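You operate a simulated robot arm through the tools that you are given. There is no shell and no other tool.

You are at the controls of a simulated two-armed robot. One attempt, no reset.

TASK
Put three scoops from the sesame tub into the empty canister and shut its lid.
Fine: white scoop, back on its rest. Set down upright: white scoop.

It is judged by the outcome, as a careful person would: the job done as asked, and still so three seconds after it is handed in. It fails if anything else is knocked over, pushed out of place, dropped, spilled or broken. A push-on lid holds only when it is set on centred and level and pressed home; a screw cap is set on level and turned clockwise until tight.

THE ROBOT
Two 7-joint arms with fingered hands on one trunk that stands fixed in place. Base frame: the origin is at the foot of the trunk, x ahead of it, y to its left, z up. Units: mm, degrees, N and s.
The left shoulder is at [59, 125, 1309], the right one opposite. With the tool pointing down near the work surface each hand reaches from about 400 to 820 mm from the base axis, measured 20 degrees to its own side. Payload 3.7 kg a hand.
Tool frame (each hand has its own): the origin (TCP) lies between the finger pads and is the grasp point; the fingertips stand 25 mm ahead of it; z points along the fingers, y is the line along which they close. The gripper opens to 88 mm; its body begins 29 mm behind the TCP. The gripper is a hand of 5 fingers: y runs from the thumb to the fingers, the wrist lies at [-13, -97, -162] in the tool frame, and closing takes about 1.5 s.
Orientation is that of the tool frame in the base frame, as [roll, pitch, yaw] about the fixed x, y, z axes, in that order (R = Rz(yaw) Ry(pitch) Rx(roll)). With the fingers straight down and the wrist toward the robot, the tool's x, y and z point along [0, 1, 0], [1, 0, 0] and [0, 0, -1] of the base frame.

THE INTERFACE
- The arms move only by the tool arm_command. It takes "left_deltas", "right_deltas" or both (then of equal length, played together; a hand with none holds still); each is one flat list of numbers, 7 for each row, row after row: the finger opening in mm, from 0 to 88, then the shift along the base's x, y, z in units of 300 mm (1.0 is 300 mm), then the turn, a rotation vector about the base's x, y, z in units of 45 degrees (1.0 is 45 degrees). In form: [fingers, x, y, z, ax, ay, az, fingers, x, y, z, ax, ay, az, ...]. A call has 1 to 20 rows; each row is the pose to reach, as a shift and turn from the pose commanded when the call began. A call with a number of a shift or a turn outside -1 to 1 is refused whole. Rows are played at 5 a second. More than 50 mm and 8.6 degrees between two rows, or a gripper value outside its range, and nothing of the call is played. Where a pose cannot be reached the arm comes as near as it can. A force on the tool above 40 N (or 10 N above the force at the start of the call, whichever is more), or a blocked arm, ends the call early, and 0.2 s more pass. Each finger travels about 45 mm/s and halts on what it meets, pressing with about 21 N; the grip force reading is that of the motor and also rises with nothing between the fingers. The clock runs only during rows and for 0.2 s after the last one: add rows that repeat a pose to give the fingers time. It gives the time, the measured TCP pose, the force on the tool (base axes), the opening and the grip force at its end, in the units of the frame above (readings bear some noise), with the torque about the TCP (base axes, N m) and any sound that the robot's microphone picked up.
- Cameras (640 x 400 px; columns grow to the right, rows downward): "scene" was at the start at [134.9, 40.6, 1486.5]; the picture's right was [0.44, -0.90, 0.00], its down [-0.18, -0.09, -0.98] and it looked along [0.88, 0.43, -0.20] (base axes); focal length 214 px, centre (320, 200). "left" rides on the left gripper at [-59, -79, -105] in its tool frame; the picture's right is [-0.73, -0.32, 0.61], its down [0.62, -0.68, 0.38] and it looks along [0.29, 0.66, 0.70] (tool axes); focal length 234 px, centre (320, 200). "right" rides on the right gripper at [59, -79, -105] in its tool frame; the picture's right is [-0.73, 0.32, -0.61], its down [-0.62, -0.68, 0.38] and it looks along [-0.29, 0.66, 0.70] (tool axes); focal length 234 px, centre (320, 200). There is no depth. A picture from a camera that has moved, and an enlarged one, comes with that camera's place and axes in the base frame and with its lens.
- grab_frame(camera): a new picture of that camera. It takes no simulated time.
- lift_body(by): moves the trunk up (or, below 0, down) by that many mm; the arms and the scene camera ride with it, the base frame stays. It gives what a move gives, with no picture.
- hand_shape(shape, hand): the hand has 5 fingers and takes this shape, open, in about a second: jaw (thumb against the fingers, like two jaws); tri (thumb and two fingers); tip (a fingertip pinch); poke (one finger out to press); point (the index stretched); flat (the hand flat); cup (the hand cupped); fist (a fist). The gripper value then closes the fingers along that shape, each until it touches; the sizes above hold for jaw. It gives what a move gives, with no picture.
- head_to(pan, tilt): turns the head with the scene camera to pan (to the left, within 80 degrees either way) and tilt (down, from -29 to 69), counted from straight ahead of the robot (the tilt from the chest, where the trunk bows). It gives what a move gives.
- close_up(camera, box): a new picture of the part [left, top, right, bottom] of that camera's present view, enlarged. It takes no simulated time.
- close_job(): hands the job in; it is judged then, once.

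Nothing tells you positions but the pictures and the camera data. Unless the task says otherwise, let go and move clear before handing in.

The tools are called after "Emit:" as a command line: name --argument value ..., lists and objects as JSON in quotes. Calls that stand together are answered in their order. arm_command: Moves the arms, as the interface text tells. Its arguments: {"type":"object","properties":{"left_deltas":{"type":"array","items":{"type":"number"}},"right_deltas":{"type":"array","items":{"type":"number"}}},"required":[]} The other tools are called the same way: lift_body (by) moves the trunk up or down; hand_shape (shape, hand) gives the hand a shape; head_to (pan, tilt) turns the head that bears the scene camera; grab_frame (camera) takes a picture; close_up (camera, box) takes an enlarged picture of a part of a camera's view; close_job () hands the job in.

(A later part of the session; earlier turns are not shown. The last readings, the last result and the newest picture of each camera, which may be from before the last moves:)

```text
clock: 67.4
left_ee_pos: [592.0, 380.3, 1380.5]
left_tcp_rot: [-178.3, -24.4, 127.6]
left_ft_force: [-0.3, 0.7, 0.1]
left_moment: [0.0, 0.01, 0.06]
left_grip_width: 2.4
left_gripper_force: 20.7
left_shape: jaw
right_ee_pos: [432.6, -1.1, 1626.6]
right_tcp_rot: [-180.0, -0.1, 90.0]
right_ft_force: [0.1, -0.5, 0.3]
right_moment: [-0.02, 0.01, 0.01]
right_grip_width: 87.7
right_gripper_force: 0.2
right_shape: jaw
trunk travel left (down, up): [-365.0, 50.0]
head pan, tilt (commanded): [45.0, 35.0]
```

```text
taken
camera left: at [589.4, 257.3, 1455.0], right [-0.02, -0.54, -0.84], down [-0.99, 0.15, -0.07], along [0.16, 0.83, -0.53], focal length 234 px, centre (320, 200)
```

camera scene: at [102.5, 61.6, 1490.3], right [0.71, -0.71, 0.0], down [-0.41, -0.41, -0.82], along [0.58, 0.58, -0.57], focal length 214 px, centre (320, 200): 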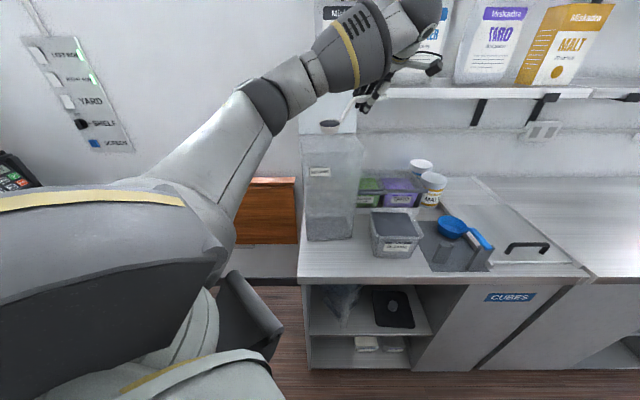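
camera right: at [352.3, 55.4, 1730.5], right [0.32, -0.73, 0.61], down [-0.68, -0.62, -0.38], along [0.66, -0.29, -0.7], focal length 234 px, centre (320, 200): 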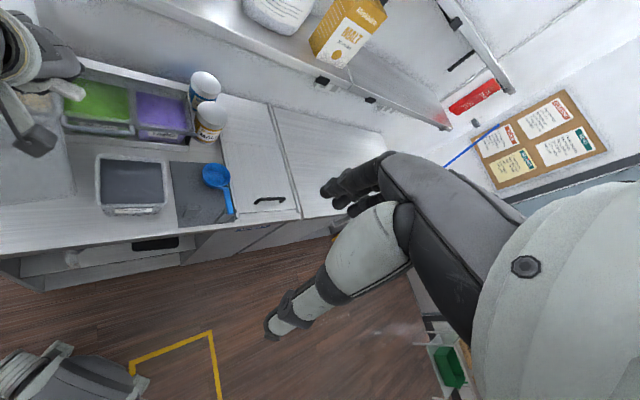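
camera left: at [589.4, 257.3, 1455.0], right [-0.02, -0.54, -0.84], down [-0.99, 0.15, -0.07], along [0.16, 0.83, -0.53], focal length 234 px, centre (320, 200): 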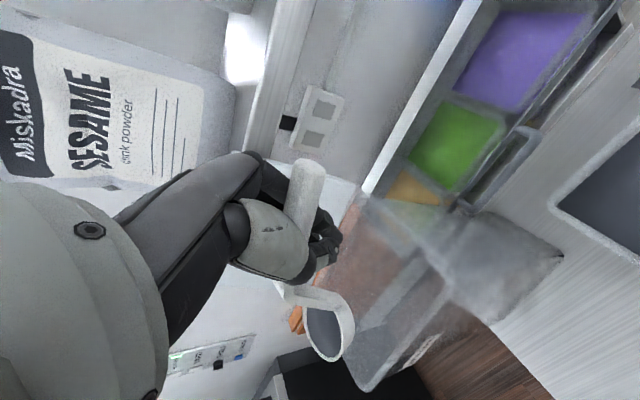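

Emit:
close_up --camera "scene" --box '[280, 60, 420, 190]'

Emit:
close_up --camera "left" --box '[250, 180, 570, 400]'

```text
3.08 times, centred on (350, 125) of scene
camera zoom: at [102.5, 61.6, 1490.3], right [0.71, -0.71, 0.0], down [-0.41, -0.41, -0.82], along [0.58, 0.58, -0.57], focal length 660 px, centre (228, 431)
```

zoom: 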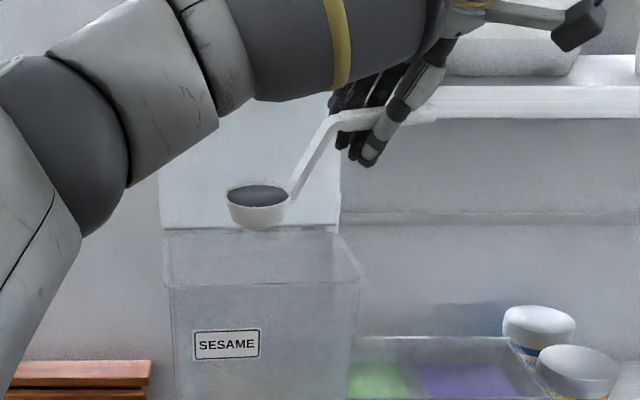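

```text
1.82 times, centred on (410, 290) of left
camera zoom: at [589.4, 257.3, 1455.0], right [-0.02, -0.54, -0.84], down [-0.99, 0.15, -0.07], along [0.16, 0.83, -0.53], focal length 426 px, centre (156, 36)
```

zoom: 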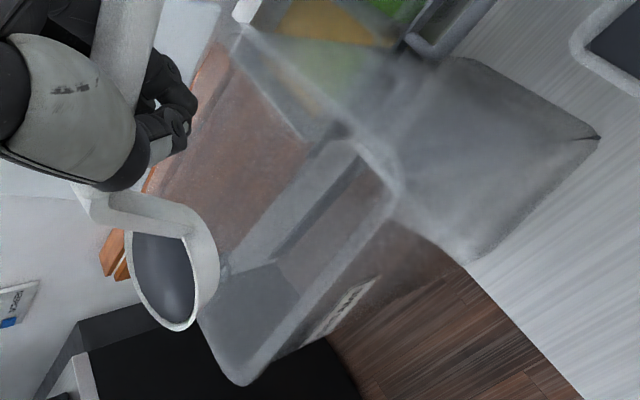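

The rim is centred at about (530, 448) and the loaded bowl sits right over it. I'll tip with the same arc as before.

Emit:
arm_command --left_deltas '[0, -0.002, 0.005, 0.03, -0.1105, -0.1219, 0, 0, -0.006, 0.016, 0.06, -0.221, -0.2437, 0, 0, -0.017, 0.028, 0.083, -0.3315, -0.3656, 0, 0, -0.032, 0.05, 0.103, -0.442, -0.4875, 0, 0, -0.05, 0.075, 0.122, -0.5525, -0.609, 0]'

Emit:
close_up --camera "scene" --box '[270, 40, 420, 190]'

Emit:
arm_command --left_deltas '[0, -0.036, 0.033, 0.001, -0.1105, -0.1219, 0, 0, -0.075, 0.068, 0.021, -0.221, -0.2437, 0, 0, -0.116, 0.105, 0.036, -0.3315, -0.3656, 0, 0, -0.157, 0.142, 0.044, -0.442, -0.4875, 0, 0, -0.199, 0.18, 0.045, -0.5525, -0.609, 0, 0, -0.24, 0.218, 0.037, -0.663, -0.731, 0, 0, -0.28, 0.254, 0.022, -0.7735, -0.853, 0, 0, -0.319, 0.289, 0.001, -0.884, -0.975, 0, 0, -0.319, 0.289, 0.001, -0.884, -0.975, 0]'

Emit:
close_up --camera "scene" --box '[250, 40, 420, 260]'

Emit:
grab_frame --camera "left"

```text
clock: 68.6
left_ee_pos: [574.7, 404.8, 1417.4]
left_tcp_rot: [175.4, 12.4, 128.2]
left_ft_force: [-0.2, -0.2, -0.7]
left_moment: [-0.02, -0.03, -0.03]
left_grip_width: 2.2
left_gripper_force: 21.1
left_shape: jaw
right_ee_pos: [430.1, -1.3, 1626.5]
right_tcp_rot: [-179.9, -0.1, 89.9]
right_ft_force: [0.0, 0.0, 0.2]
right_moment: [-0.01, 0.02, 0.0]
right_grip_width: 87.5
right_gripper_force: 0.0
right_shape: jaw
trunk travel left (down, up): [-365.0, 50.0]
head pan, tilt (commanded): [45.0, 35.0]
```

```text
2.67 times, centred on (345, 115) of scene
camera zoom: at [101.7, 62.3, 1490.2], right [0.71, -0.71, 0.0], down [-0.41, -0.41, -0.82], along [0.58, 0.58, -0.57], focal length 572 px, centre (253, 427)
```

zoom: 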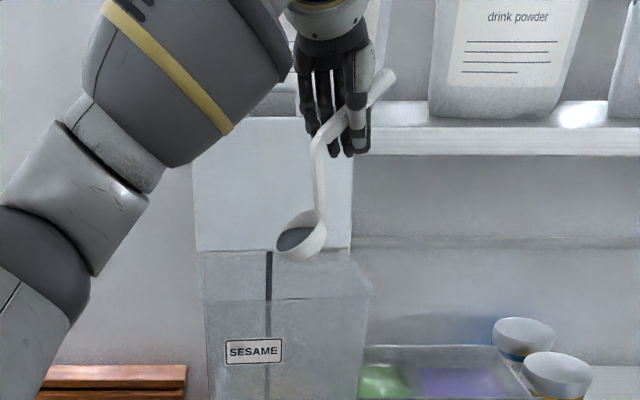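

```text
clock: 70.6
left_ee_pos: [480.4, 490.5, 1417.7]
left_tcp_rot: [151.5, 69.6, 110.4]
left_ft_force: [-0.1, -0.1, -0.3]
left_moment: [0.0, 0.02, 0.01]
left_grip_width: 2.3
left_gripper_force: 21.5
left_shape: jaw
right_ee_pos: [431.0, -3.1, 1626.2]
right_tcp_rot: [-180.0, 0.0, 90.0]
right_ft_force: [0.5, 1.1, -0.2]
right_moment: [0.01, -0.02, -0.01]
right_grip_width: 87.6
right_gripper_force: 0.0
right_shape: jaw
trunk travel left (down, up): [-365.0, 50.0]
head pan, tilt (commanded): [45.0, 35.0]
```

```text
1.82 times, centred on (335, 150) of scene
camera zoom: at [102.3, 61.5, 1490.2], right [0.71, -0.71, 0.0], down [-0.41, -0.41, -0.82], along [0.58, 0.58, -0.57], focal length 390 px, centre (293, 291)
```

zoom: 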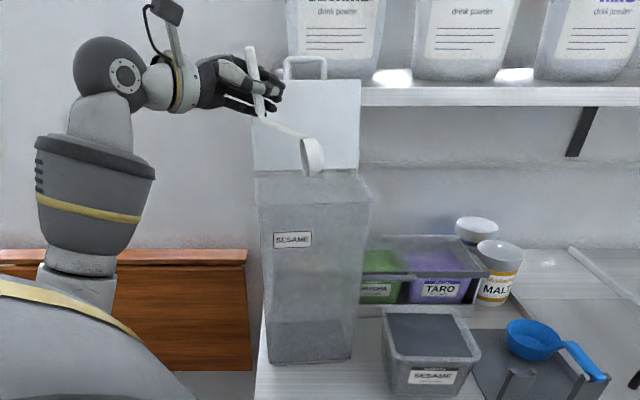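

```text
taken
camera left: at [357.9, 477.7, 1491.6], right [0.32, -0.84, 0.44], down [-0.25, -0.52, -0.82], along [0.92, 0.15, -0.37], focal length 234 px, centre (320, 200)
```

left: 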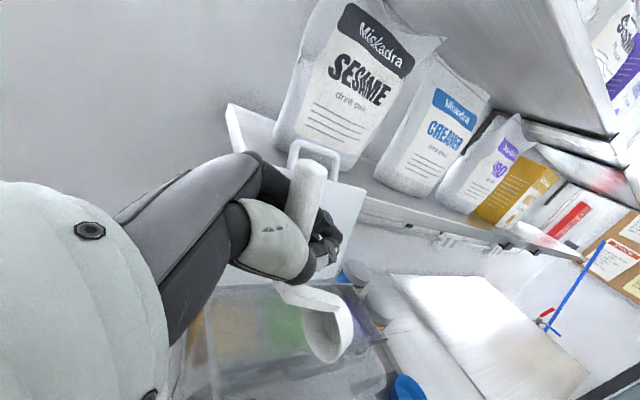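

The second scoop is in, with no spill. I'll reverse the tip and return, watching the arm's clearance.

Emit:
arm_command --left_deltas '[0, 0.038, -0.035, 0.022, 0.1105, 0.1219, 0, 0, 0.079, -0.072, 0.036, 0.221, 0.2437, 0, 0, 0.12, -0.109, 0.044, 0.3315, 0.3656, 0, 0, 0.162, -0.147, 0.043, 0.442, 0.4875, 0, 0, 0.203, -0.184, 0.036, 0.5525, 0.609, 0, 0, 0.244, -0.221, 0.021, 0.663, 0.731, 0, 0, 0.282, -0.256, 0.0, 0.7735, 0.853, 0, 0, 0.319, -0.289, -0.001, 0.884, 0.975, 0, 0, 0.319, -0.289, -0.001, 0.884, 0.975, 0]'

Emit:
arm_command --left_deltas '[0, 0.017, -0.022, -0.019, 0.1105, 0.1219, 0, 0, 0.031, -0.042, -0.039, 0.221, 0.2437, 0, 0, 0.041, -0.054, -0.062, 0.3315, 0.3656, 0, 0, 0.044, -0.062, -0.092, 0.442, 0.4875, 0, 0, 0.046, -0.068, -0.112, 0.5525, 0.609, 0, 0, 0.046, -0.068, -0.112, 0.5525, 0.609, 0]'

Emit:
arm_command --left_deltas '[0, -0.035, -0.035, 0.0, 0, 0, -0.137, 0, -0.071, -0.07, 0.0, 0, 0, -0.274, 0, -0.107, -0.105, 0.0, 0, 0, -0.411, 0, -0.142, -0.14, 0.0, 0, 0, -0.548, 0, -0.178, -0.175, 0.0, 0, 0, -0.685, 0, -0.213, -0.21, 0.0, 0, 0, -0.822, 0, -0.213, -0.21, 0.0, 0, 0, -0.822]'

Emit:
arm_command --left_deltas '[0, 0.01, -0.021, 0.0, 0, 0, -0.05, 0, 0.03, -0.066, 0.0, 0, 0, -0.16, 0, 0.055, -0.126, 0.0, 0, 0, -0.29, 0, 0.085, -0.191, 0.0, 0, 0, -0.42, 0, 0.115, -0.256, 0.0, 0, 0, -0.55, 0, 0.145, -0.316, 0.0, 0, 0, -0.68, 0, 0.17, -0.38, 0.0, 0, 0, -0.8, 0, 0.19, -0.43, -0.02, 0, 0, -0.91, 0, 0.195, -0.46, -0.05, 0, 0, -1.0, 0, 0.195, -0.46, -0.08, 0, 0, -1.0]'

Emit:
grab_frame --camera "scene"

Emit:
grab_frame --camera "left"

```text
clock: 72.6
left_ee_pos: [574.1, 405.4, 1419.1]
left_tcp_rot: [175.6, 12.1, 128.3]
left_ft_force: [-0.2, 0.5, 0.1]
left_moment: [-0.03, -0.04, -0.02]
left_grip_width: 2.1
left_gripper_force: 20.9
left_shape: jaw
right_ee_pos: [431.3, -1.4, 1627.0]
right_tcp_rot: [180.0, -0.1, 89.9]
right_ft_force: [-0.6, 0.4, 0.0]
right_moment: [-0.02, 0.01, 0.04]
right_grip_width: 87.7
right_gripper_force: 0.1
right_shape: jaw
trunk travel left (down, up): [-365.0, 50.0]
head pan, tilt (commanded): [45.0, 35.0]
```

```text
clock: 74.0
left_ee_pos: [589.5, 384.8, 1384.9]
left_tcp_rot: [-178.2, -24.3, 127.6]
left_ft_force: [0.7, 0.2, -0.5]
left_moment: [0.0, -0.02, -0.01]
left_grip_width: 2.4
left_gripper_force: 21.5
left_shape: jaw
right_ee_pos: [432.0, -2.0, 1626.0]
right_tcp_rot: [-180.0, -0.2, 89.8]
right_ft_force: [0.1, 0.7, 0.0]
right_moment: [0.01, 0.01, 0.0]
right_grip_width: 87.7
right_gripper_force: 0.1
right_shape: jaw
trunk travel left (down, up): [-365.0, 50.0]
head pan, tilt (commanded): [45.0, 35.0]
```

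```text
clock: 75.6
left_ee_pos: [525.9, 319.5, 1384.1]
left_tcp_rot: [-178.2, -24.3, 90.4]
left_ft_force: [0.0, 0.8, -0.5]
left_moment: [-0.04, -0.02, 0.0]
left_grip_width: 2.4
left_gripper_force: 20.8
left_shape: jaw
right_ee_pos: [431.6, -2.1, 1626.7]
right_tcp_rot: [-180.0, -0.1, 89.9]
right_ft_force: [0.8, -0.7, 0.6]
right_moment: [-0.03, 0.01, 0.01]
right_grip_width: 87.7
right_gripper_force: 0.0
right_shape: jaw
trunk travel left (down, up): [-365.0, 50.0]
head pan, tilt (commanded): [45.0, 35.0]
```

```text
clock: 77.8
left_ee_pos: [584.5, 182.6, 1360.5]
left_tcp_rot: [-178.2, -24.3, 45.4]
left_ft_force: [0.8, -0.2, 0.3]
left_moment: [-0.04, -0.02, 0.02]
left_grip_width: 2.3
left_gripper_force: 21.3
left_shape: jaw
right_ee_pos: [431.2, -3.0, 1626.1]
right_tcp_rot: [179.9, -0.1, 89.9]
right_ft_force: [-1.1, -1.0, -0.1]
right_moment: [-0.05, 0.01, 0.04]
right_grip_width: 87.8
right_gripper_force: 0.1
right_shape: jaw
trunk travel left (down, up): [-365.0, 50.0]
head pan, tilt (commanded): [45.0, 35.0]
```

```text
taken
camera scene: at [102.3, 61.8, 1490.2], right [0.71, -0.71, 0.0], down [-0.41, -0.41, -0.82], along [0.58, 0.58, -0.57], focal length 214 px, centre (320, 200)
```

scene: 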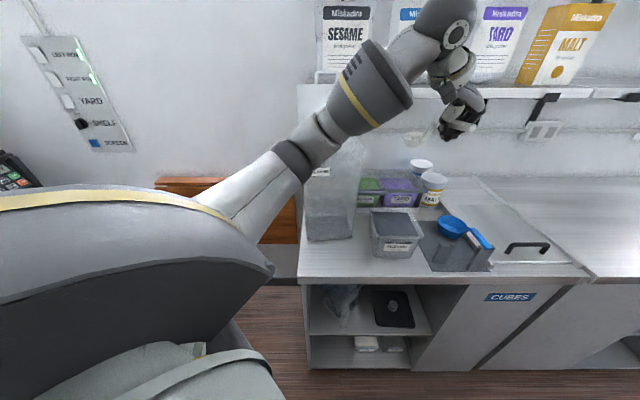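

```text
taken
camera left: at [461.5, 165.9, 1434.9], right [-0.54, -0.06, -0.84], down [0.01, 1.0, -0.07], along [0.84, -0.05, -0.53], focal length 234 px, centre (320, 200)
```

left: 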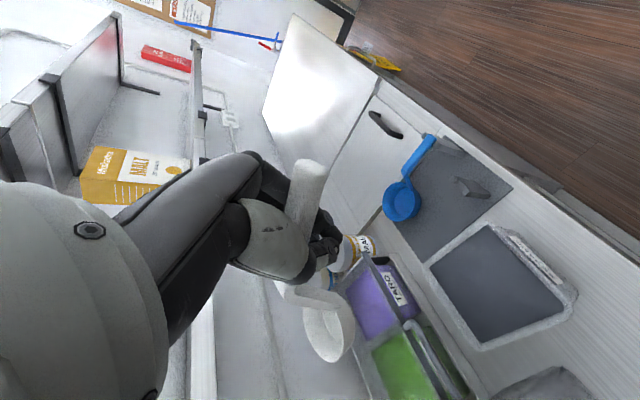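

I'll try the third scoop with the trunk left high, lowering only the arm, so the forearm stays far from the canister.

Emit:
arm_command --left_deltas '[0, 0, -0.005, -0.12, 0, 0, 0, 0, 0, -0.01, -0.24, 0, 0, 0, 0, 0, -0.015, -0.36, 0, 0, 0, 0, 0, -0.02, -0.48, 0, 0, 0, 0, 0, -0.02, -0.58, 0, 0, 0, 0, 0, -0.02, -0.63, 0, 0, 0, 0, 0, -0.02, -0.63, 0, 0, 0]'

Emit:
grab_frame --camera "scene"

Emit:
grab_frame --camera "left"

```text
clock: 79.4
left_ee_pos: [583.0, 177.3, 1173.6]
left_tcp_rot: [-178.3, -24.3, 45.5]
left_ft_force: [0.2, 0.1, -0.2]
left_moment: [-0.03, 0.0, -0.01]
left_grip_width: 2.2
left_gripper_force: 21.0
left_shape: jaw
right_ee_pos: [432.1, -2.5, 1626.6]
right_tcp_rot: [180.0, -0.1, 89.9]
right_ft_force: [-0.4, 0.3, 0.4]
right_moment: [0.03, -0.01, 0.0]
right_grip_width: 87.4
right_gripper_force: 0.1
right_shape: jaw
trunk travel left (down, up): [-365.0, 50.0]
head pan, tilt (commanded): [45.0, 35.0]
```

```text
taken
camera scene: at [102.2, 61.6, 1490.2], right [0.71, -0.71, 0.0], down [-0.41, -0.41, -0.82], along [0.58, 0.58, -0.57], focal length 214 px, centre (320, 200)
```

scene: 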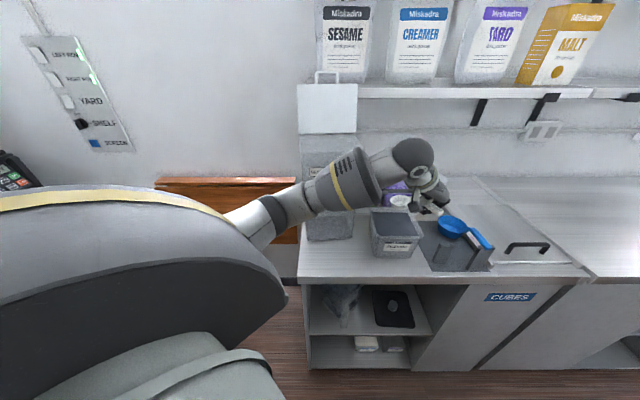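

```text
taken
camera left: at [460.5, 160.8, 1246.5], right [-0.53, -0.06, -0.84], down [0.01, 1.0, -0.07], along [0.84, -0.05, -0.53], focal length 234 px, centre (320, 200)
```

left: 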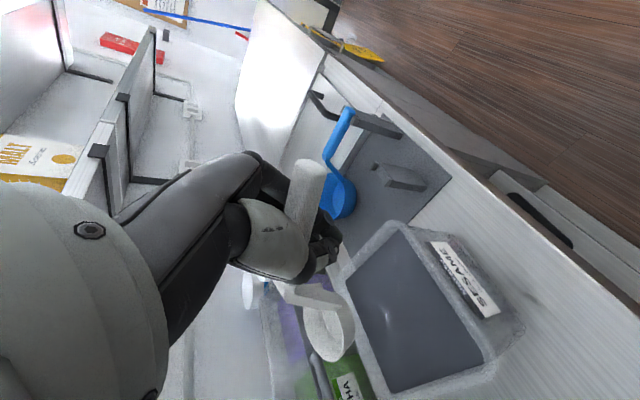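

The arm reaches the tub with the trunk high and the forearm more than 150 mm from the canister. I'll pitch down and dig the third scoop.

Emit:
arm_command --left_deltas '[0, 0, -0.004, -0.015, -0.11, 0.075, 0, 0, 0, -0.008, -0.03, -0.22, 0.15, 0, 0, 0, -0.012, -0.045, -0.33, 0.225, 0, 0, 0, -0.016, -0.055, -0.44, 0.3, 0, 0, 0, -0.016, -0.055, -0.44, 0.3, 0]'

Emit:
close_up --camera "scene" --box '[330, 140, 500, 290]'

Emit:
grab_frame --camera "left"

```text
clock: 80.6
left_ee_pos: [583.5, 171.5, 1154.9]
left_tcp_rot: [177.6, -0.4, 46.4]
left_ft_force: [-1.2, 0.2, -0.2]
left_moment: [-0.01, 0.03, 0.01]
left_grip_width: 2.4
left_gripper_force: 21.4
left_shape: jaw
right_ee_pos: [431.2, -2.6, 1625.1]
right_tcp_rot: [-179.9, -0.1, 89.9]
right_ft_force: [-0.1, 0.1, 0.0]
right_moment: [-0.01, 0.0, 0.01]
right_grip_width: 87.6
right_gripper_force: 0.0
right_shape: jaw
trunk travel left (down, up): [-365.0, 50.0]
head pan, tilt (commanded): [45.0, 35.0]
```

```text
2.67 times, centred on (415, 215) of scene
camera zoom: at [102.1, 61.6, 1490.2], right [0.71, -0.71, 0.0], down [-0.41, -0.41, -0.82], along [0.58, 0.58, -0.57], focal length 572 px, centre (67, 160)
```

zoom: 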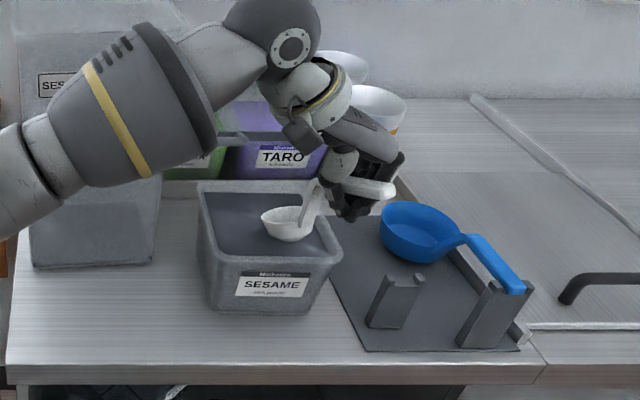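

```text
taken
camera left: at [481.9, 184.8, 1256.4], right [-0.71, -0.32, -0.63], down [-0.05, 0.91, -0.41], along [0.7, -0.26, -0.67], focal length 234 px, centre (320, 200)
```

left: 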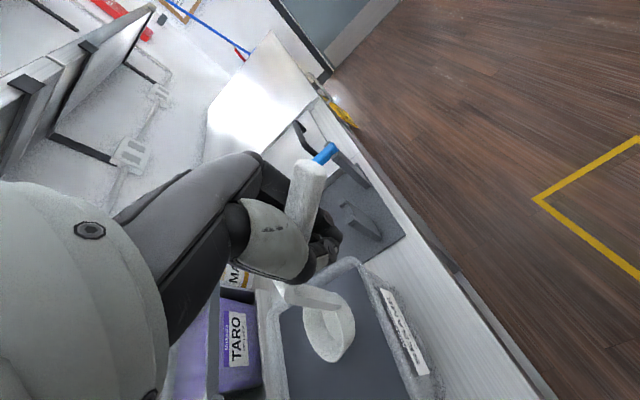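

The pose is the same as before the second dig. Digging the third scoop now.

Emit:
arm_command --left_deltas '[0, 0, 0, -0.04, 0, 0, 0, 0, 0, 0, -0.08, 0, 0, 0, 0, 0, 0, -0.12, 0, 0, 0, 0, 0, 0, -0.16, 0, 0, 0, 0, 0, 0, -0.195, 0, 0, 0, 0, 0, 0, -0.215, 0, 0, 0, 0, 0.006, 0.008, -0.217, 0.02, -0.0137, 0, 0, 0.011, 0.016, -0.219, 0.042, -0.0286, 0, 0, 0.016, 0.024, -0.221, 0.064, -0.0436, 0, 0, 0.021, 0.031, -0.221, 0.11, -0.075, 0, 0, 0.025, 0.036, -0.221, 0.16, -0.109, 0, 0, 0.028, 0.04, -0.221, 0.21, -0.143, 0, 0, 0.026, 0.038, -0.218, 0.27, -0.184, 0, 0, 0.022, 0.032, -0.214, 0.33, -0.225, 0, 0, 0.018, 0.026, -0.21, 0.385, -0.2625, 0, 0, 0.014, 0.02, -0.195, 0.43, -0.293, 0, 0, 0.01, 0.014, -0.175, 0.45, -0.307, 0, 0, 0.01, 0.014, -0.14, 0.45, -0.307, 0, 0, 0.01, 0.014, -0.09, 0.45, -0.307, 0, 0, 0.01, 0.014, -0.04, 0.45, -0.307, 0]'

Emit:
close_up --camera "scene" --box '[330, 140, 500, 290]'

Emit:
close_up --camera "left" --box '[270, 260, 390, 380]'

```text
clock: 84.8
left_ee_pos: [587.2, 174.2, 1140.8]
left_tcp_rot: [-178.2, -24.7, 45.6]
left_ft_force: [0.1, 0.5, -0.8]
left_moment: [-0.02, 0.02, -0.01]
left_grip_width: 2.4
left_gripper_force: 21.4
left_shape: jaw
right_ee_pos: [431.4, -2.8, 1625.6]
right_tcp_rot: [-179.9, -0.1, 89.9]
right_ft_force: [-0.3, 0.3, 0.5]
right_moment: [0.02, -0.01, 0.02]
right_grip_width: 87.5
right_gripper_force: 0.1
right_shape: jaw
trunk travel left (down, up): [-365.0, 50.0]
head pan, tilt (commanded): [45.0, 35.0]
```

```text
2.67 times, centred on (415, 215) of scene
camera zoom: at [102.3, 61.5, 1490.2], right [0.71, -0.71, 0.0], down [-0.41, -0.41, -0.82], along [0.58, 0.58, -0.57], focal length 572 px, centre (67, 160)
```

zoom: 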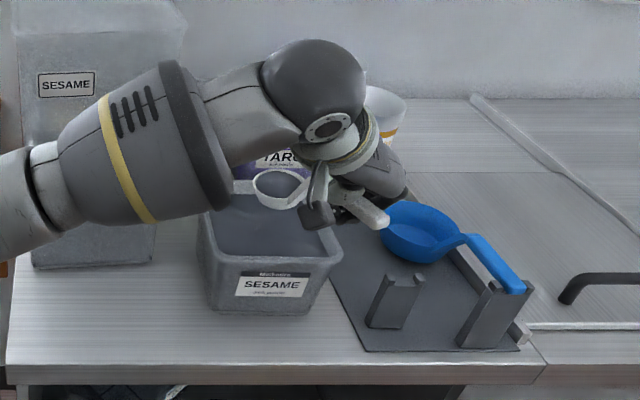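

```text
3.33 times, centred on (330, 320) of left
camera zoom: at [463.4, 156.4, 1214.3], right [-0.53, -0.05, -0.85], down [0.01, 1.0, -0.07], along [0.85, -0.04, -0.53], focal length 781 px, centre (287, -200)
```

zoom: 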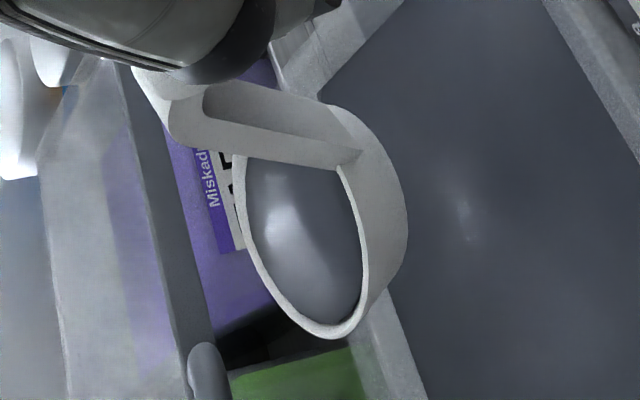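

The third scoop is full. I'll lift straight up with the arm only, then swing to the canister.

Emit:
arm_command --left_deltas '[0, 0, 0, 0.06, 0, 0, 0, 0, 0, 0, 0.15, 0, 0, 0, 0, 0, 0, 0.25, 0, 0, 0, 0, 0, 0, 0.36, 0, 0, 0, 0, 0, 0, 0.47, 0, 0, 0, 0, 0, 0, 0.58, 0, 0, 0, 0, 0, 0, 0.68, 0, 0, 0, 0, 0, 0, 0.76, 0, 0, 0, 0, 0, 0, 0.81, 0, 0, 0, 0, 0, 0, 0.81, 0, 0, 0]'

Emit:
arm_command --left_deltas '[0, 0, 0.01, 0.0, 0, 0, 0.04, 0, -0.01, 0.04, 0.0, 0, 0, 0.12, 0, -0.03, 0.09, 0.0, 0, 0, 0.22, 0, -0.055, 0.15, 0.0, 0, 0, 0.34, 0, -0.085, 0.215, 0.0, 0, 0, 0.47, 0, -0.115, 0.28, 0.0, 0, 0, 0.6, 0, -0.145, 0.345, 0.0, 0, 0, 0.73, 0, -0.175, 0.41, 0.0, 0, 0, 0.85, 0, -0.195, 0.455, 0.0, 0, 0, 0.95, 0, -0.2, 0.478, 0.0, 0, 0, 1.0, 0, -0.2, 0.478, 0.0, 0, 0, 1.0]'

Emit:
grab_frame --camera "scene"

Emit:
grab_frame --camera "left"

```text
clock: 87.0
left_ee_pos: [586.2, 174.9, 1382.9]
left_tcp_rot: [-178.2, -24.8, 45.6]
left_ft_force: [0.6, -0.3, -1.0]
left_moment: [-0.05, 0.02, 0.0]
left_grip_width: 2.5
left_gripper_force: 20.8
left_shape: jaw
right_ee_pos: [431.8, -1.5, 1625.7]
right_tcp_rot: [-180.0, -0.2, 89.9]
right_ft_force: [-0.2, -0.3, 0.0]
right_moment: [-0.02, -0.01, -0.01]
right_grip_width: 87.5
right_gripper_force: 0.0
right_shape: jaw
trunk travel left (down, up): [-365.0, 50.0]
head pan, tilt (commanded): [45.0, 35.0]
```

```text
clock: 89.4
left_ee_pos: [526.5, 319.3, 1388.7]
left_tcp_rot: [-178.2, -24.8, 90.7]
left_ft_force: [0.0, -0.4, -0.4]
left_moment: [-0.06, 0.05, 0.01]
left_grip_width: 2.6
left_gripper_force: 21.1
left_shape: jaw
right_ee_pos: [432.7, -2.7, 1626.3]
right_tcp_rot: [180.0, -0.1, 89.8]
right_ft_force: [-0.6, 0.9, -0.8]
right_moment: [0.03, 0.0, 0.0]
right_grip_width: 87.7
right_gripper_force: 0.2
right_shape: jaw
trunk travel left (down, up): [-365.0, 50.0]
head pan, tilt (commanded): [45.0, 35.0]
```

```text
taken
camera scene: at [102.3, 61.7, 1490.2], right [0.71, -0.71, 0.0], down [-0.41, -0.41, -0.82], along [0.58, 0.58, -0.57], focal length 214 px, centre (320, 200)
```

scene: 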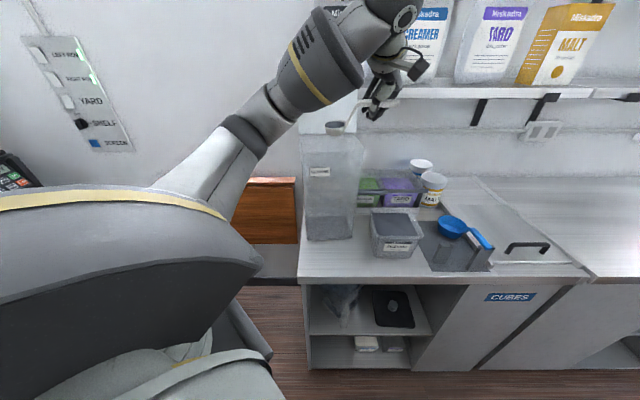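

```text
taken
camera left: at [451.4, 219.9, 1459.8], right [-0.34, -0.41, -0.85], down [-0.7, 0.71, -0.07], along [0.63, 0.57, -0.53], focal length 234 px, centre (320, 200)
```

left: 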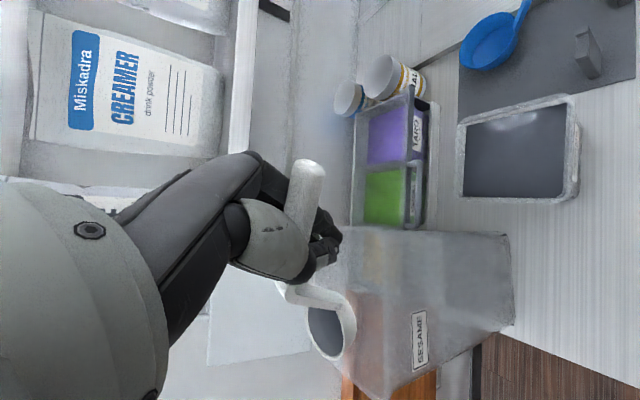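

The canister has stayed put this time. I'll make the final turn over the opening and then the third pour.

Emit:
arm_command --left_deltas '[0, 0.035, 0.034, 0.0, 0, 0, 0.137, 0, 0.072, 0.068, 0.0, 0, 0, 0.274, 0, 0.109, 0.102, -0.005, 0, 0, 0.411, 0, 0.145, 0.137, -0.01, 0, 0, 0.548, 0, 0.182, 0.171, -0.015, 0, 0, 0.685, 0, 0.218, 0.205, -0.02, 0, 0, 0.822, 0, 0.218, 0.205, -0.02, 0, 0, 0.822]'

Emit:
close_up --camera "scene" --box '[280, 60, 420, 190]'

```text
clock: 91.0
left_ee_pos: [591.3, 381.0, 1380.8]
left_tcp_rot: [-178.1, -24.7, 127.6]
left_ft_force: [0.7, 0.5, -0.7]
left_moment: [0.01, 0.01, 0.02]
left_grip_width: 2.7
left_gripper_force: 20.7
left_shape: jaw
right_ee_pos: [430.8, -2.4, 1626.6]
right_tcp_rot: [180.0, -0.1, 89.9]
right_ft_force: [-0.8, -0.8, 0.5]
right_moment: [-0.04, -0.01, 0.01]
right_grip_width: 87.6
right_gripper_force: 0.0
right_shape: jaw
trunk travel left (down, up): [-365.0, 50.0]
head pan, tilt (commanded): [45.0, 35.0]
```

```text
3.08 times, centred on (350, 125) of scene
camera zoom: at [102.0, 61.6, 1490.2], right [0.71, -0.71, 0.0], down [-0.41, -0.41, -0.82], along [0.58, 0.58, -0.57], focal length 660 px, centre (228, 431)
```

zoom: 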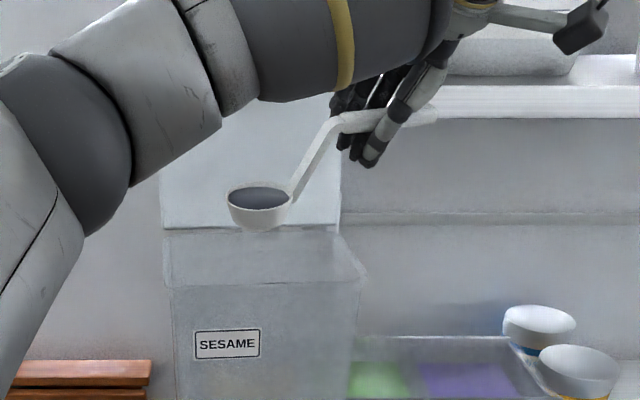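

Everything matches the second pour, with the bowl over the opening. Tipping the third scoop in.

Emit:
arm_command --left_deltas '[0, -0.002, 0.005, 0.03, -0.1105, -0.1219, 0, 0, -0.006, 0.016, 0.06, -0.221, -0.2437, 0, 0, -0.017, 0.028, 0.083, -0.3315, -0.3656, 0, 0, -0.032, 0.05, 0.103, -0.442, -0.4875, 0, 0, -0.05, 0.075, 0.122, -0.5525, -0.609, 0]'

Emit:
arm_command --left_deltas '[0, -0.036, 0.033, 0.001, -0.1105, -0.1219, 0, 0, -0.075, 0.068, 0.021, -0.221, -0.2437, 0, 0, -0.116, 0.105, 0.036, -0.3315, -0.3656, 0, 0, -0.157, 0.142, 0.044, -0.442, -0.4875, 0, 0, -0.199, 0.18, 0.045, -0.5525, -0.609, 0, 0, -0.24, 0.218, 0.037, -0.663, -0.731, 0, 0, -0.28, 0.254, 0.022, -0.7735, -0.853, 0, 0, -0.319, 0.289, 0.001, -0.884, -0.975, 0, 0, -0.319, 0.289, 0.001, -0.884, -0.975, 0]'

Emit:
close_up --camera "scene" --box '[250, 40, 420, 260]'

Emit:
close_up --camera "left" --box '[150, 100, 450, 400]'

```text
clock: 92.2
left_ee_pos: [577.7, 401.1, 1417.8]
left_tcp_rot: [175.6, 11.9, 128.3]
left_ft_force: [-0.1, -0.1, -0.2]
left_moment: [0.0, 0.0, -0.03]
left_grip_width: 2.2
left_gripper_force: 20.8
left_shape: jaw
right_ee_pos: [430.7, -2.0, 1628.4]
right_tcp_rot: [-180.0, -0.1, 89.9]
right_ft_force: [0.8, -1.0, 0.3]
right_moment: [-0.01, -0.01, 0.0]
right_grip_width: 87.7
right_gripper_force: 0.1
right_shape: jaw
trunk travel left (down, up): [-365.0, 50.0]
head pan, tilt (commanded): [45.0, 35.0]
```

```text
clock: 94.2
left_ee_pos: [480.5, 487.5, 1415.0]
left_tcp_rot: [152.3, 69.1, 111.0]
left_ft_force: [-0.1, 0.7, -0.1]
left_moment: [-0.03, 0.0, 0.0]
left_grip_width: 2.6
left_gripper_force: 21.1
left_shape: jaw
right_ee_pos: [431.0, -2.9, 1625.0]
right_tcp_rot: [180.0, -0.1, 89.9]
right_ft_force: [-0.5, 0.0, 0.3]
right_moment: [-0.01, -0.04, -0.01]
right_grip_width: 87.6
right_gripper_force: 0.0
right_shape: jaw
trunk travel left (down, up): [-365.0, 50.0]
head pan, tilt (commanded): [45.0, 35.0]
```

```text
1.82 times, centred on (335, 150) of scene
camera zoom: at [102.3, 61.4, 1490.3], right [0.71, -0.71, 0.0], down [-0.41, -0.41, -0.82], along [0.58, 0.58, -0.57], focal length 390 px, centre (293, 291)
```

zoom: 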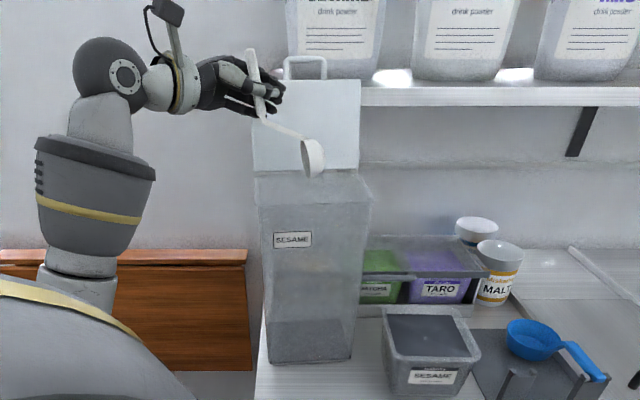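

```text
1.33 times, centred on (300, 250) of left
camera zoom: at [357.2, 475.2, 1490.7], right [0.32, -0.84, 0.43], down [-0.26, -0.52, -0.82], along [0.91, 0.15, -0.38], focal length 312 px, centre (347, 133)
```

zoom: 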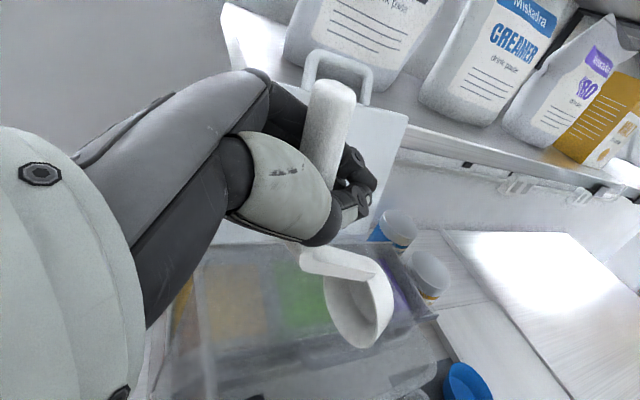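

All three scoops are in the canister. Next I'll return the scoop to its rest, with the trunk kept fairly high so the elbow stays clear. First I'll reverse the tip and swing back.

Emit:
arm_command --left_deltas '[0, 0.038, -0.035, 0.022, 0.1105, 0.1219, 0, 0, 0.079, -0.072, 0.036, 0.221, 0.2437, 0, 0, 0.12, -0.109, 0.044, 0.3315, 0.3656, 0, 0, 0.162, -0.147, 0.043, 0.442, 0.4875, 0, 0, 0.203, -0.184, 0.036, 0.5525, 0.609, 0, 0, 0.244, -0.221, 0.021, 0.663, 0.731, 0, 0, 0.282, -0.256, 0.0, 0.7735, 0.853, 0, 0, 0.319, -0.289, -0.001, 0.884, 0.975, 0, 0, 0.319, -0.289, -0.001, 0.884, 0.975, 0]'

Emit:
arm_command --left_deltas '[0, 0.017, -0.022, -0.019, 0.1105, 0.1219, 0, 0, 0.031, -0.042, -0.039, 0.221, 0.2437, 0, 0, 0.041, -0.054, -0.062, 0.3315, 0.3656, 0, 0, 0.044, -0.062, -0.092, 0.442, 0.4875, 0, 0, 0.046, -0.068, -0.112, 0.5525, 0.609, 0, 0, 0.046, -0.068, -0.112, 0.5525, 0.609, 0]'

Emit:
arm_command --left_deltas '[0, -0.035, -0.035, 0.0, 0, 0, -0.137, 0, -0.071, -0.07, 0.0, 0, 0, -0.274, 0, -0.107, -0.105, 0.0, 0, 0, -0.411, 0, -0.142, -0.14, 0.0, 0, 0, -0.548, 0, -0.178, -0.175, 0.0, 0, 0, -0.685, 0, -0.213, -0.21, 0.0, 0, 0, -0.822, 0, -0.213, -0.21, 0.0, 0, 0, -0.822]'

Emit:
arm_command --left_deltas '[0, 0.01, -0.021, 0.0, 0, 0, -0.05, 0, 0.03, -0.066, 0.0, 0, 0, -0.16, 0, 0.06, -0.126, 0.0, 0, 0, -0.29, 0, 0.1, -0.191, 0.0, 0, 0, -0.42, 0, 0.15, -0.256, 0.0, 0, 0, -0.55, 0, 0.2, -0.316, 0.0, 0, 0, -0.68, 0, 0.25, -0.38, 0.0, 0, 0, -0.8, 0, 0.3, -0.44, 0.0, 0, 0, -0.91, 0, 0.35, -0.49, -0.03, 0, 0, -1.0, 0, 0.4, -0.53, -0.08, 0, 0, -1.0, 0, 0.45, -0.56, -0.15, 0, 0, -1.0, 0, 0.48, -0.58, -0.22, 0, 0, -1.0, 0, 0.48, -0.58, -0.25, 0, 0, -1.0]'

Emit:
grab_frame --camera "scene"

Emit:
grab_frame --camera "left"

```text
clock: 96.2
left_ee_pos: [577.9, 402.5, 1416.4]
left_tcp_rot: [175.7, 11.7, 128.3]
left_ft_force: [0.4, 0.0, -0.5]
left_moment: [-0.04, -0.01, 0.01]
left_grip_width: 2.4
left_gripper_force: 21.1
left_shape: jaw
right_ee_pos: [431.5, -1.8, 1627.1]
right_tcp_rot: [-180.0, -0.1, 89.9]
right_ft_force: [0.0, -0.1, 0.3]
right_moment: [-0.01, 0.0, 0.0]
right_grip_width: 87.6
right_gripper_force: 0.0
right_shape: jaw
trunk travel left (down, up): [-365.0, 50.0]
head pan, tilt (commanded): [45.0, 35.0]
```

```text
clock: 97.6
left_ee_pos: [591.2, 382.5, 1383.1]
left_tcp_rot: [-178.1, -24.7, 127.5]
left_ft_force: [0.0, -0.7, -1.2]
left_moment: [-0.01, -0.01, 0.0]
left_grip_width: 2.2
left_gripper_force: 20.6
left_shape: jaw
right_ee_pos: [431.3, -1.6, 1626.0]
right_tcp_rot: [-180.0, 0.0, 89.9]
right_ft_force: [-0.5, -0.9, 0.7]
right_moment: [0.03, -0.02, 0.03]
right_grip_width: 87.5
right_gripper_force: 0.0
right_shape: jaw
trunk travel left (down, up): [-365.0, 50.0]
head pan, tilt (commanded): [45.0, 35.0]
```

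```text
clock: 99.2
left_ee_pos: [528.6, 319.1, 1383.0]
left_tcp_rot: [-178.2, -24.8, 90.4]
left_ft_force: [-0.1, 0.6, -0.8]
left_moment: [0.02, 0.01, 0.02]
left_grip_width: 2.3
left_gripper_force: 21.3
left_shape: jaw
right_ee_pos: [432.2, -2.6, 1627.1]
right_tcp_rot: [179.9, 0.0, 89.9]
right_ft_force: [-0.5, -0.1, -0.4]
right_moment: [-0.01, 0.0, 0.0]
right_grip_width: 87.7
right_gripper_force: 0.0
right_shape: jaw
trunk travel left (down, up): [-365.0, 50.0]
head pan, tilt (commanded): [45.0, 35.0]
```

```text
clock: 102.0
left_ee_pos: [672.4, 144.6, 1307.9]
left_tcp_rot: [-178.2, -24.8, 45.5]
left_ft_force: [0.3, -0.2, -0.7]
left_moment: [0.0, 0.03, 0.02]
left_grip_width: 2.6
left_gripper_force: 20.8
left_shape: jaw
right_ee_pos: [431.8, -2.1, 1625.6]
right_tcp_rot: [179.9, -0.1, 89.8]
right_ft_force: [-0.3, 0.5, 0.1]
right_moment: [-0.02, 0.02, 0.02]
right_grip_width: 87.8
right_gripper_force: 0.1
right_shape: jaw
trunk travel left (down, up): [-365.0, 50.0]
head pan, tilt (commanded): [45.0, 35.0]
```

```text
taken
camera scene: at [102.2, 61.8, 1490.2], right [0.71, -0.71, 0.0], down [-0.41, -0.41, -0.82], along [0.58, 0.58, -0.57], focal length 214 px, centre (320, 200)
```

scene: 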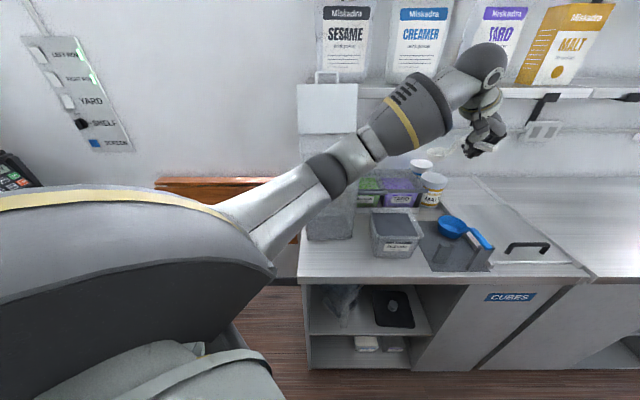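

```text
taken
camera left: at [548.9, 127.5, 1381.3], right [-0.53, -0.05, -0.85], down [0.01, 1.0, -0.07], along [0.85, -0.04, -0.53], focal length 234 px, centre (320, 200)
```

left: 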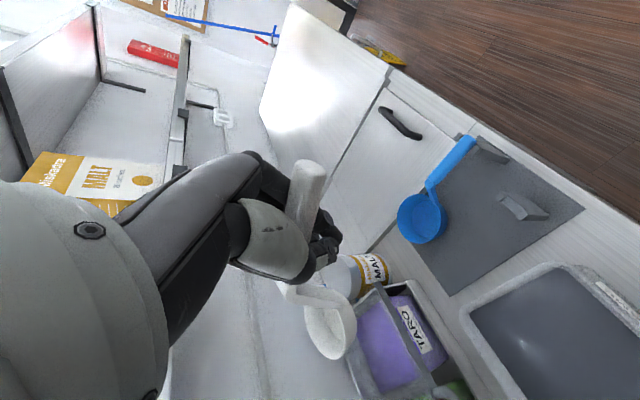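

The scoop is near the rest at (672, 145, 1308) with the canister undisturbed. I'll lower the trunk only moderately and check.

Emit:
lift_body --by -70

Emit:
arm_command --left_deltas '[0, 0.02, -0.01, -0.06, 0, 0, -0.04, 0, 0.05, -0.02, -0.15, 0, 0, -0.08, 0, 0.08, -0.03, -0.25, 0, 0, -0.14, 0, 0.1, -0.04, -0.35, 0, 0, -0.19, 0, 0.11, -0.04, -0.42, 0, 0, -0.24, 0, 0.113, -0.04, -0.46, 0, 0, -0.24, 0, 0.113, -0.04, -0.46, 0, 0, -0.24]'

Emit:
grab_frame --camera "scene"

Emit:
grab_frame --camera "left"

```text
clock: 103.1
left_ee_pos: [669.0, 144.2, 1239.1]
left_tcp_rot: [-178.4, -25.0, 45.7]
left_ft_force: [-0.6, 0.3, 0.2]
left_moment: [0.0, -0.01, -0.03]
left_grip_width: 2.4
left_gripper_force: 21.4
left_shape: jaw
right_ee_pos: [429.5, -2.4, 1558.6]
right_tcp_rot: [179.8, -0.1, 89.8]
right_ft_force: [0.7, 0.2, -0.3]
right_moment: [-0.01, -0.03, 0.04]
right_grip_width: 87.4
right_gripper_force: 0.0
right_shape: jaw
trunk travel left (down, up): [-295.0, 120.0]
head pan, tilt (commanded): [45.0, 35.0]
```

```text
clock: 104.7
left_ee_pos: [702.0, 132.2, 1098.7]
left_tcp_rot: [-178.2, -24.8, 34.7]
left_ft_force: [0.1, -0.1, -0.3]
left_moment: [-0.03, -0.02, -0.02]
left_grip_width: 2.3
left_gripper_force: 20.7
left_shape: jaw
right_ee_pos: [432.0, -3.2, 1555.0]
right_tcp_rot: [-180.0, 0.0, 89.9]
right_ft_force: [-0.2, 0.0, -0.3]
right_moment: [-0.02, -0.02, -0.01]
right_grip_width: 87.6
right_gripper_force: 0.1
right_shape: jaw
trunk travel left (down, up): [-295.0, 120.0]
head pan, tilt (commanded): [45.0, 35.0]
```

```text
taken
camera scene: at [129.6, 61.7, 1418.4], right [0.71, -0.71, 0.0], down [-0.41, -0.41, -0.82], along [0.58, 0.58, -0.57], focal length 214 px, centre (320, 200)
```

scene: 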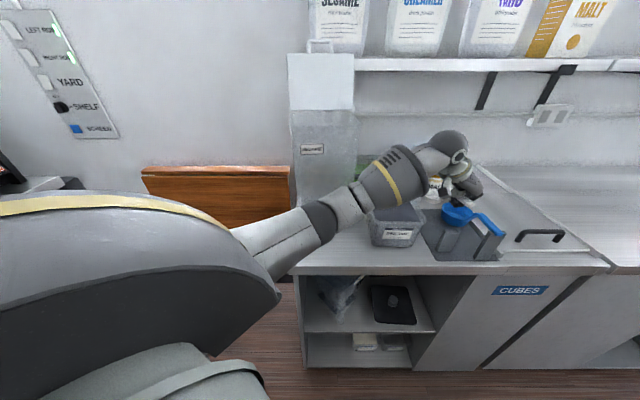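

```text
taken
camera left: at [577.4, 138.0, 1173.2], right [-0.53, 0.05, -0.85], down [0.19, 0.98, -0.07], along [0.82, -0.2, -0.53], focal length 234 px, centre (320, 200)
```

left: 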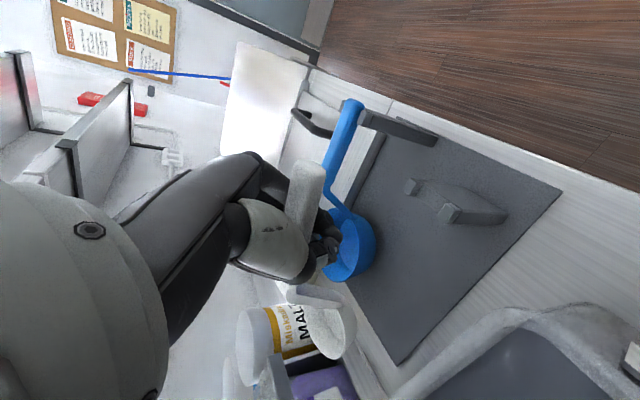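

The hand reaches with the trunk higher, and the scoop is almost above its rest. I'll look closely at the handle against the notch from all the cameras.

Emit:
close_up --camera "scene" --box '[410, 150, 520, 270]'

Emit:
close_up --camera "left" --box '[250, 130, 530, 380]'

Emit:
close_up --camera "right" --box '[140, 90, 280, 220]'

```text
3.33 times, centred on (465, 210) of scene
camera zoom: at [129.6, 61.7, 1418.4], right [0.71, -0.71, 0.0], down [-0.41, -0.41, -0.82], along [0.58, 0.58, -0.57], focal length 715 px, centre (-163, 167)
```

zoom: 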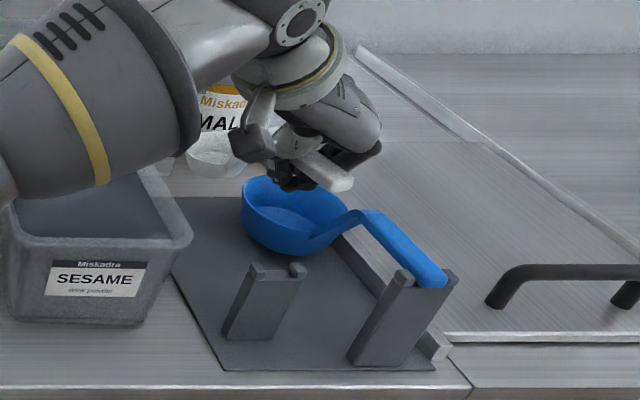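

```text
1.60 times, centred on (390, 255) of left
camera zoom: at [577.4, 138.0, 1173.2], right [-0.53, 0.05, -0.85], down [0.19, 0.98, -0.07], along [0.82, -0.2, -0.53], focal length 375 px, centre (208, 112)
```

zoom: 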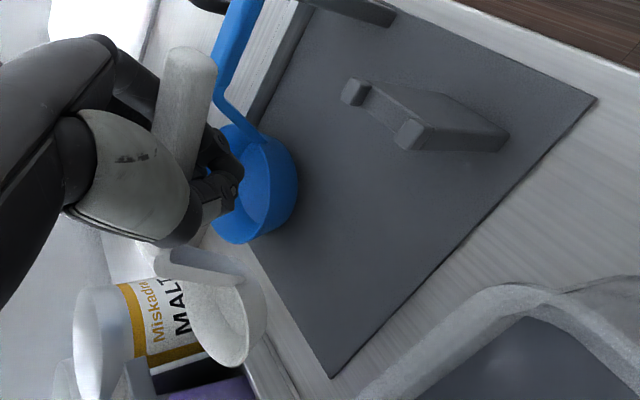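

```text
3.08 times, centred on (210, 155) of right
camera zoom: at [352.4, 55.5, 1660.5], right [0.32, -0.73, 0.61], down [-0.68, -0.62, -0.38], along [0.66, -0.29, -0.7], focal length 720 px, centre (658, 338)
```

zoom: 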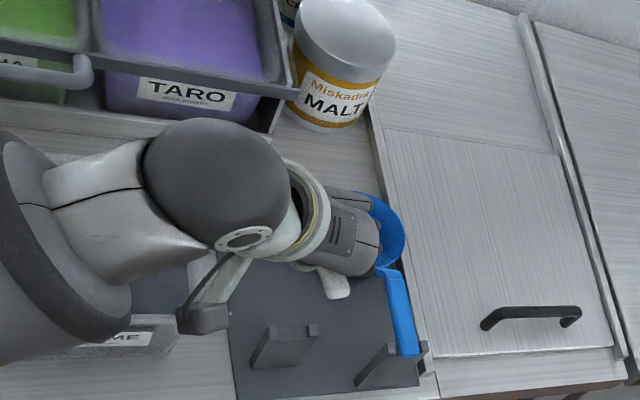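

The handle end is near (674, 98, 1117) and needs to go to about (666, 104), but the scoop's heading is uncertain from these views. I'll bring the right hand's camera around for a clearer view from the right side.

Emit:
arm_command --right_deltas '[88, 0.05, -0.035, -0.04, 0, 0, 0.08, 88, 0.1, -0.07, -0.09, 0, 0, 0.17, 88, 0.16, -0.11, -0.14, 0, 0, 0.26, 88, 0.22, -0.15, -0.2, 0, 0, 0.35, 88, 0.28, -0.19, -0.26, 0, 0, 0.45, 88, 0.34, -0.235, -0.31, 0, 0, 0.55, 88, 0.4, -0.28, -0.37, 0, 0, 0.65, 88, 0.46, -0.32, -0.42, 0, 0, 0.76, 88, 0.52, -0.36, -0.48, 0, 0, 0.88, 88, 0.56, -0.39, -0.517, 0, 0, 1.0, 88, 0.56, -0.39, -0.517, 0, 0, 1.0]'

Emit:
grab_frame --camera "right"

Emit:
grab_frame --camera "scene"

```text
clock: 107.1
left_ee_pos: [702.1, 127.8, 1099.3]
left_tcp_rot: [-178.0, -24.8, 34.7]
left_ft_force: [-0.3, -0.7, -0.9]
left_moment: [0.04, 0.0, 0.0]
left_grip_width: 2.7
left_gripper_force: 21.5
left_shape: jaw
right_ee_pos: [568.0, -129.0, 1362.4]
right_tcp_rot: [179.9, -0.2, 134.9]
right_ft_force: [-0.4, -0.5, -0.1]
right_moment: [0.05, 0.01, -0.02]
right_grip_width: 87.6
right_gripper_force: 0.1
right_shape: jaw
right hand out of reach, approached as far as the arm can: row 10, 11
trunk travel left (down, up): [-295.0, 120.0]
head pan, tilt (commanded): [45.0, 35.0]
```

```text
taken
camera right: at [470.2, -144.1, 1467.2], right [0.74, -0.29, 0.6], down [-0.04, -0.92, -0.39], along [0.67, 0.26, -0.7], focal length 234 px, centre (320, 200)
```

right: 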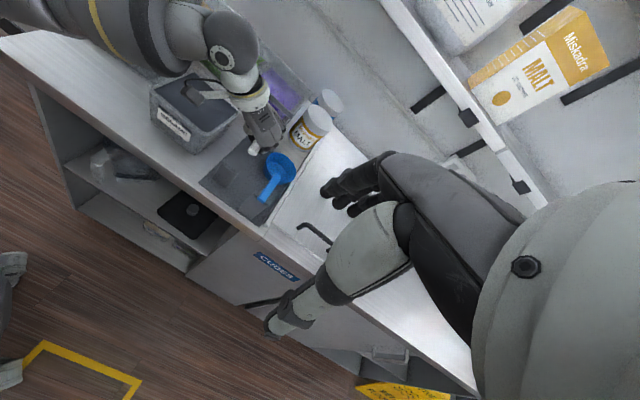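

```text
taken
camera scene: at [131.0, 57.3, 1418.3], right [0.71, -0.71, 0.0], down [-0.41, -0.4, -0.82], along [0.58, 0.58, -0.57], focal length 214 px, centre (320, 200)
```

scene: 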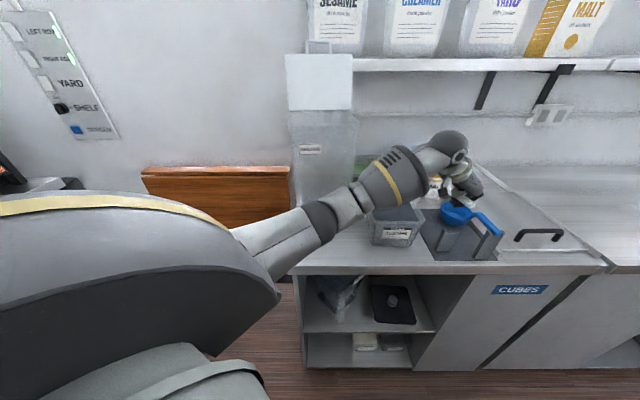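

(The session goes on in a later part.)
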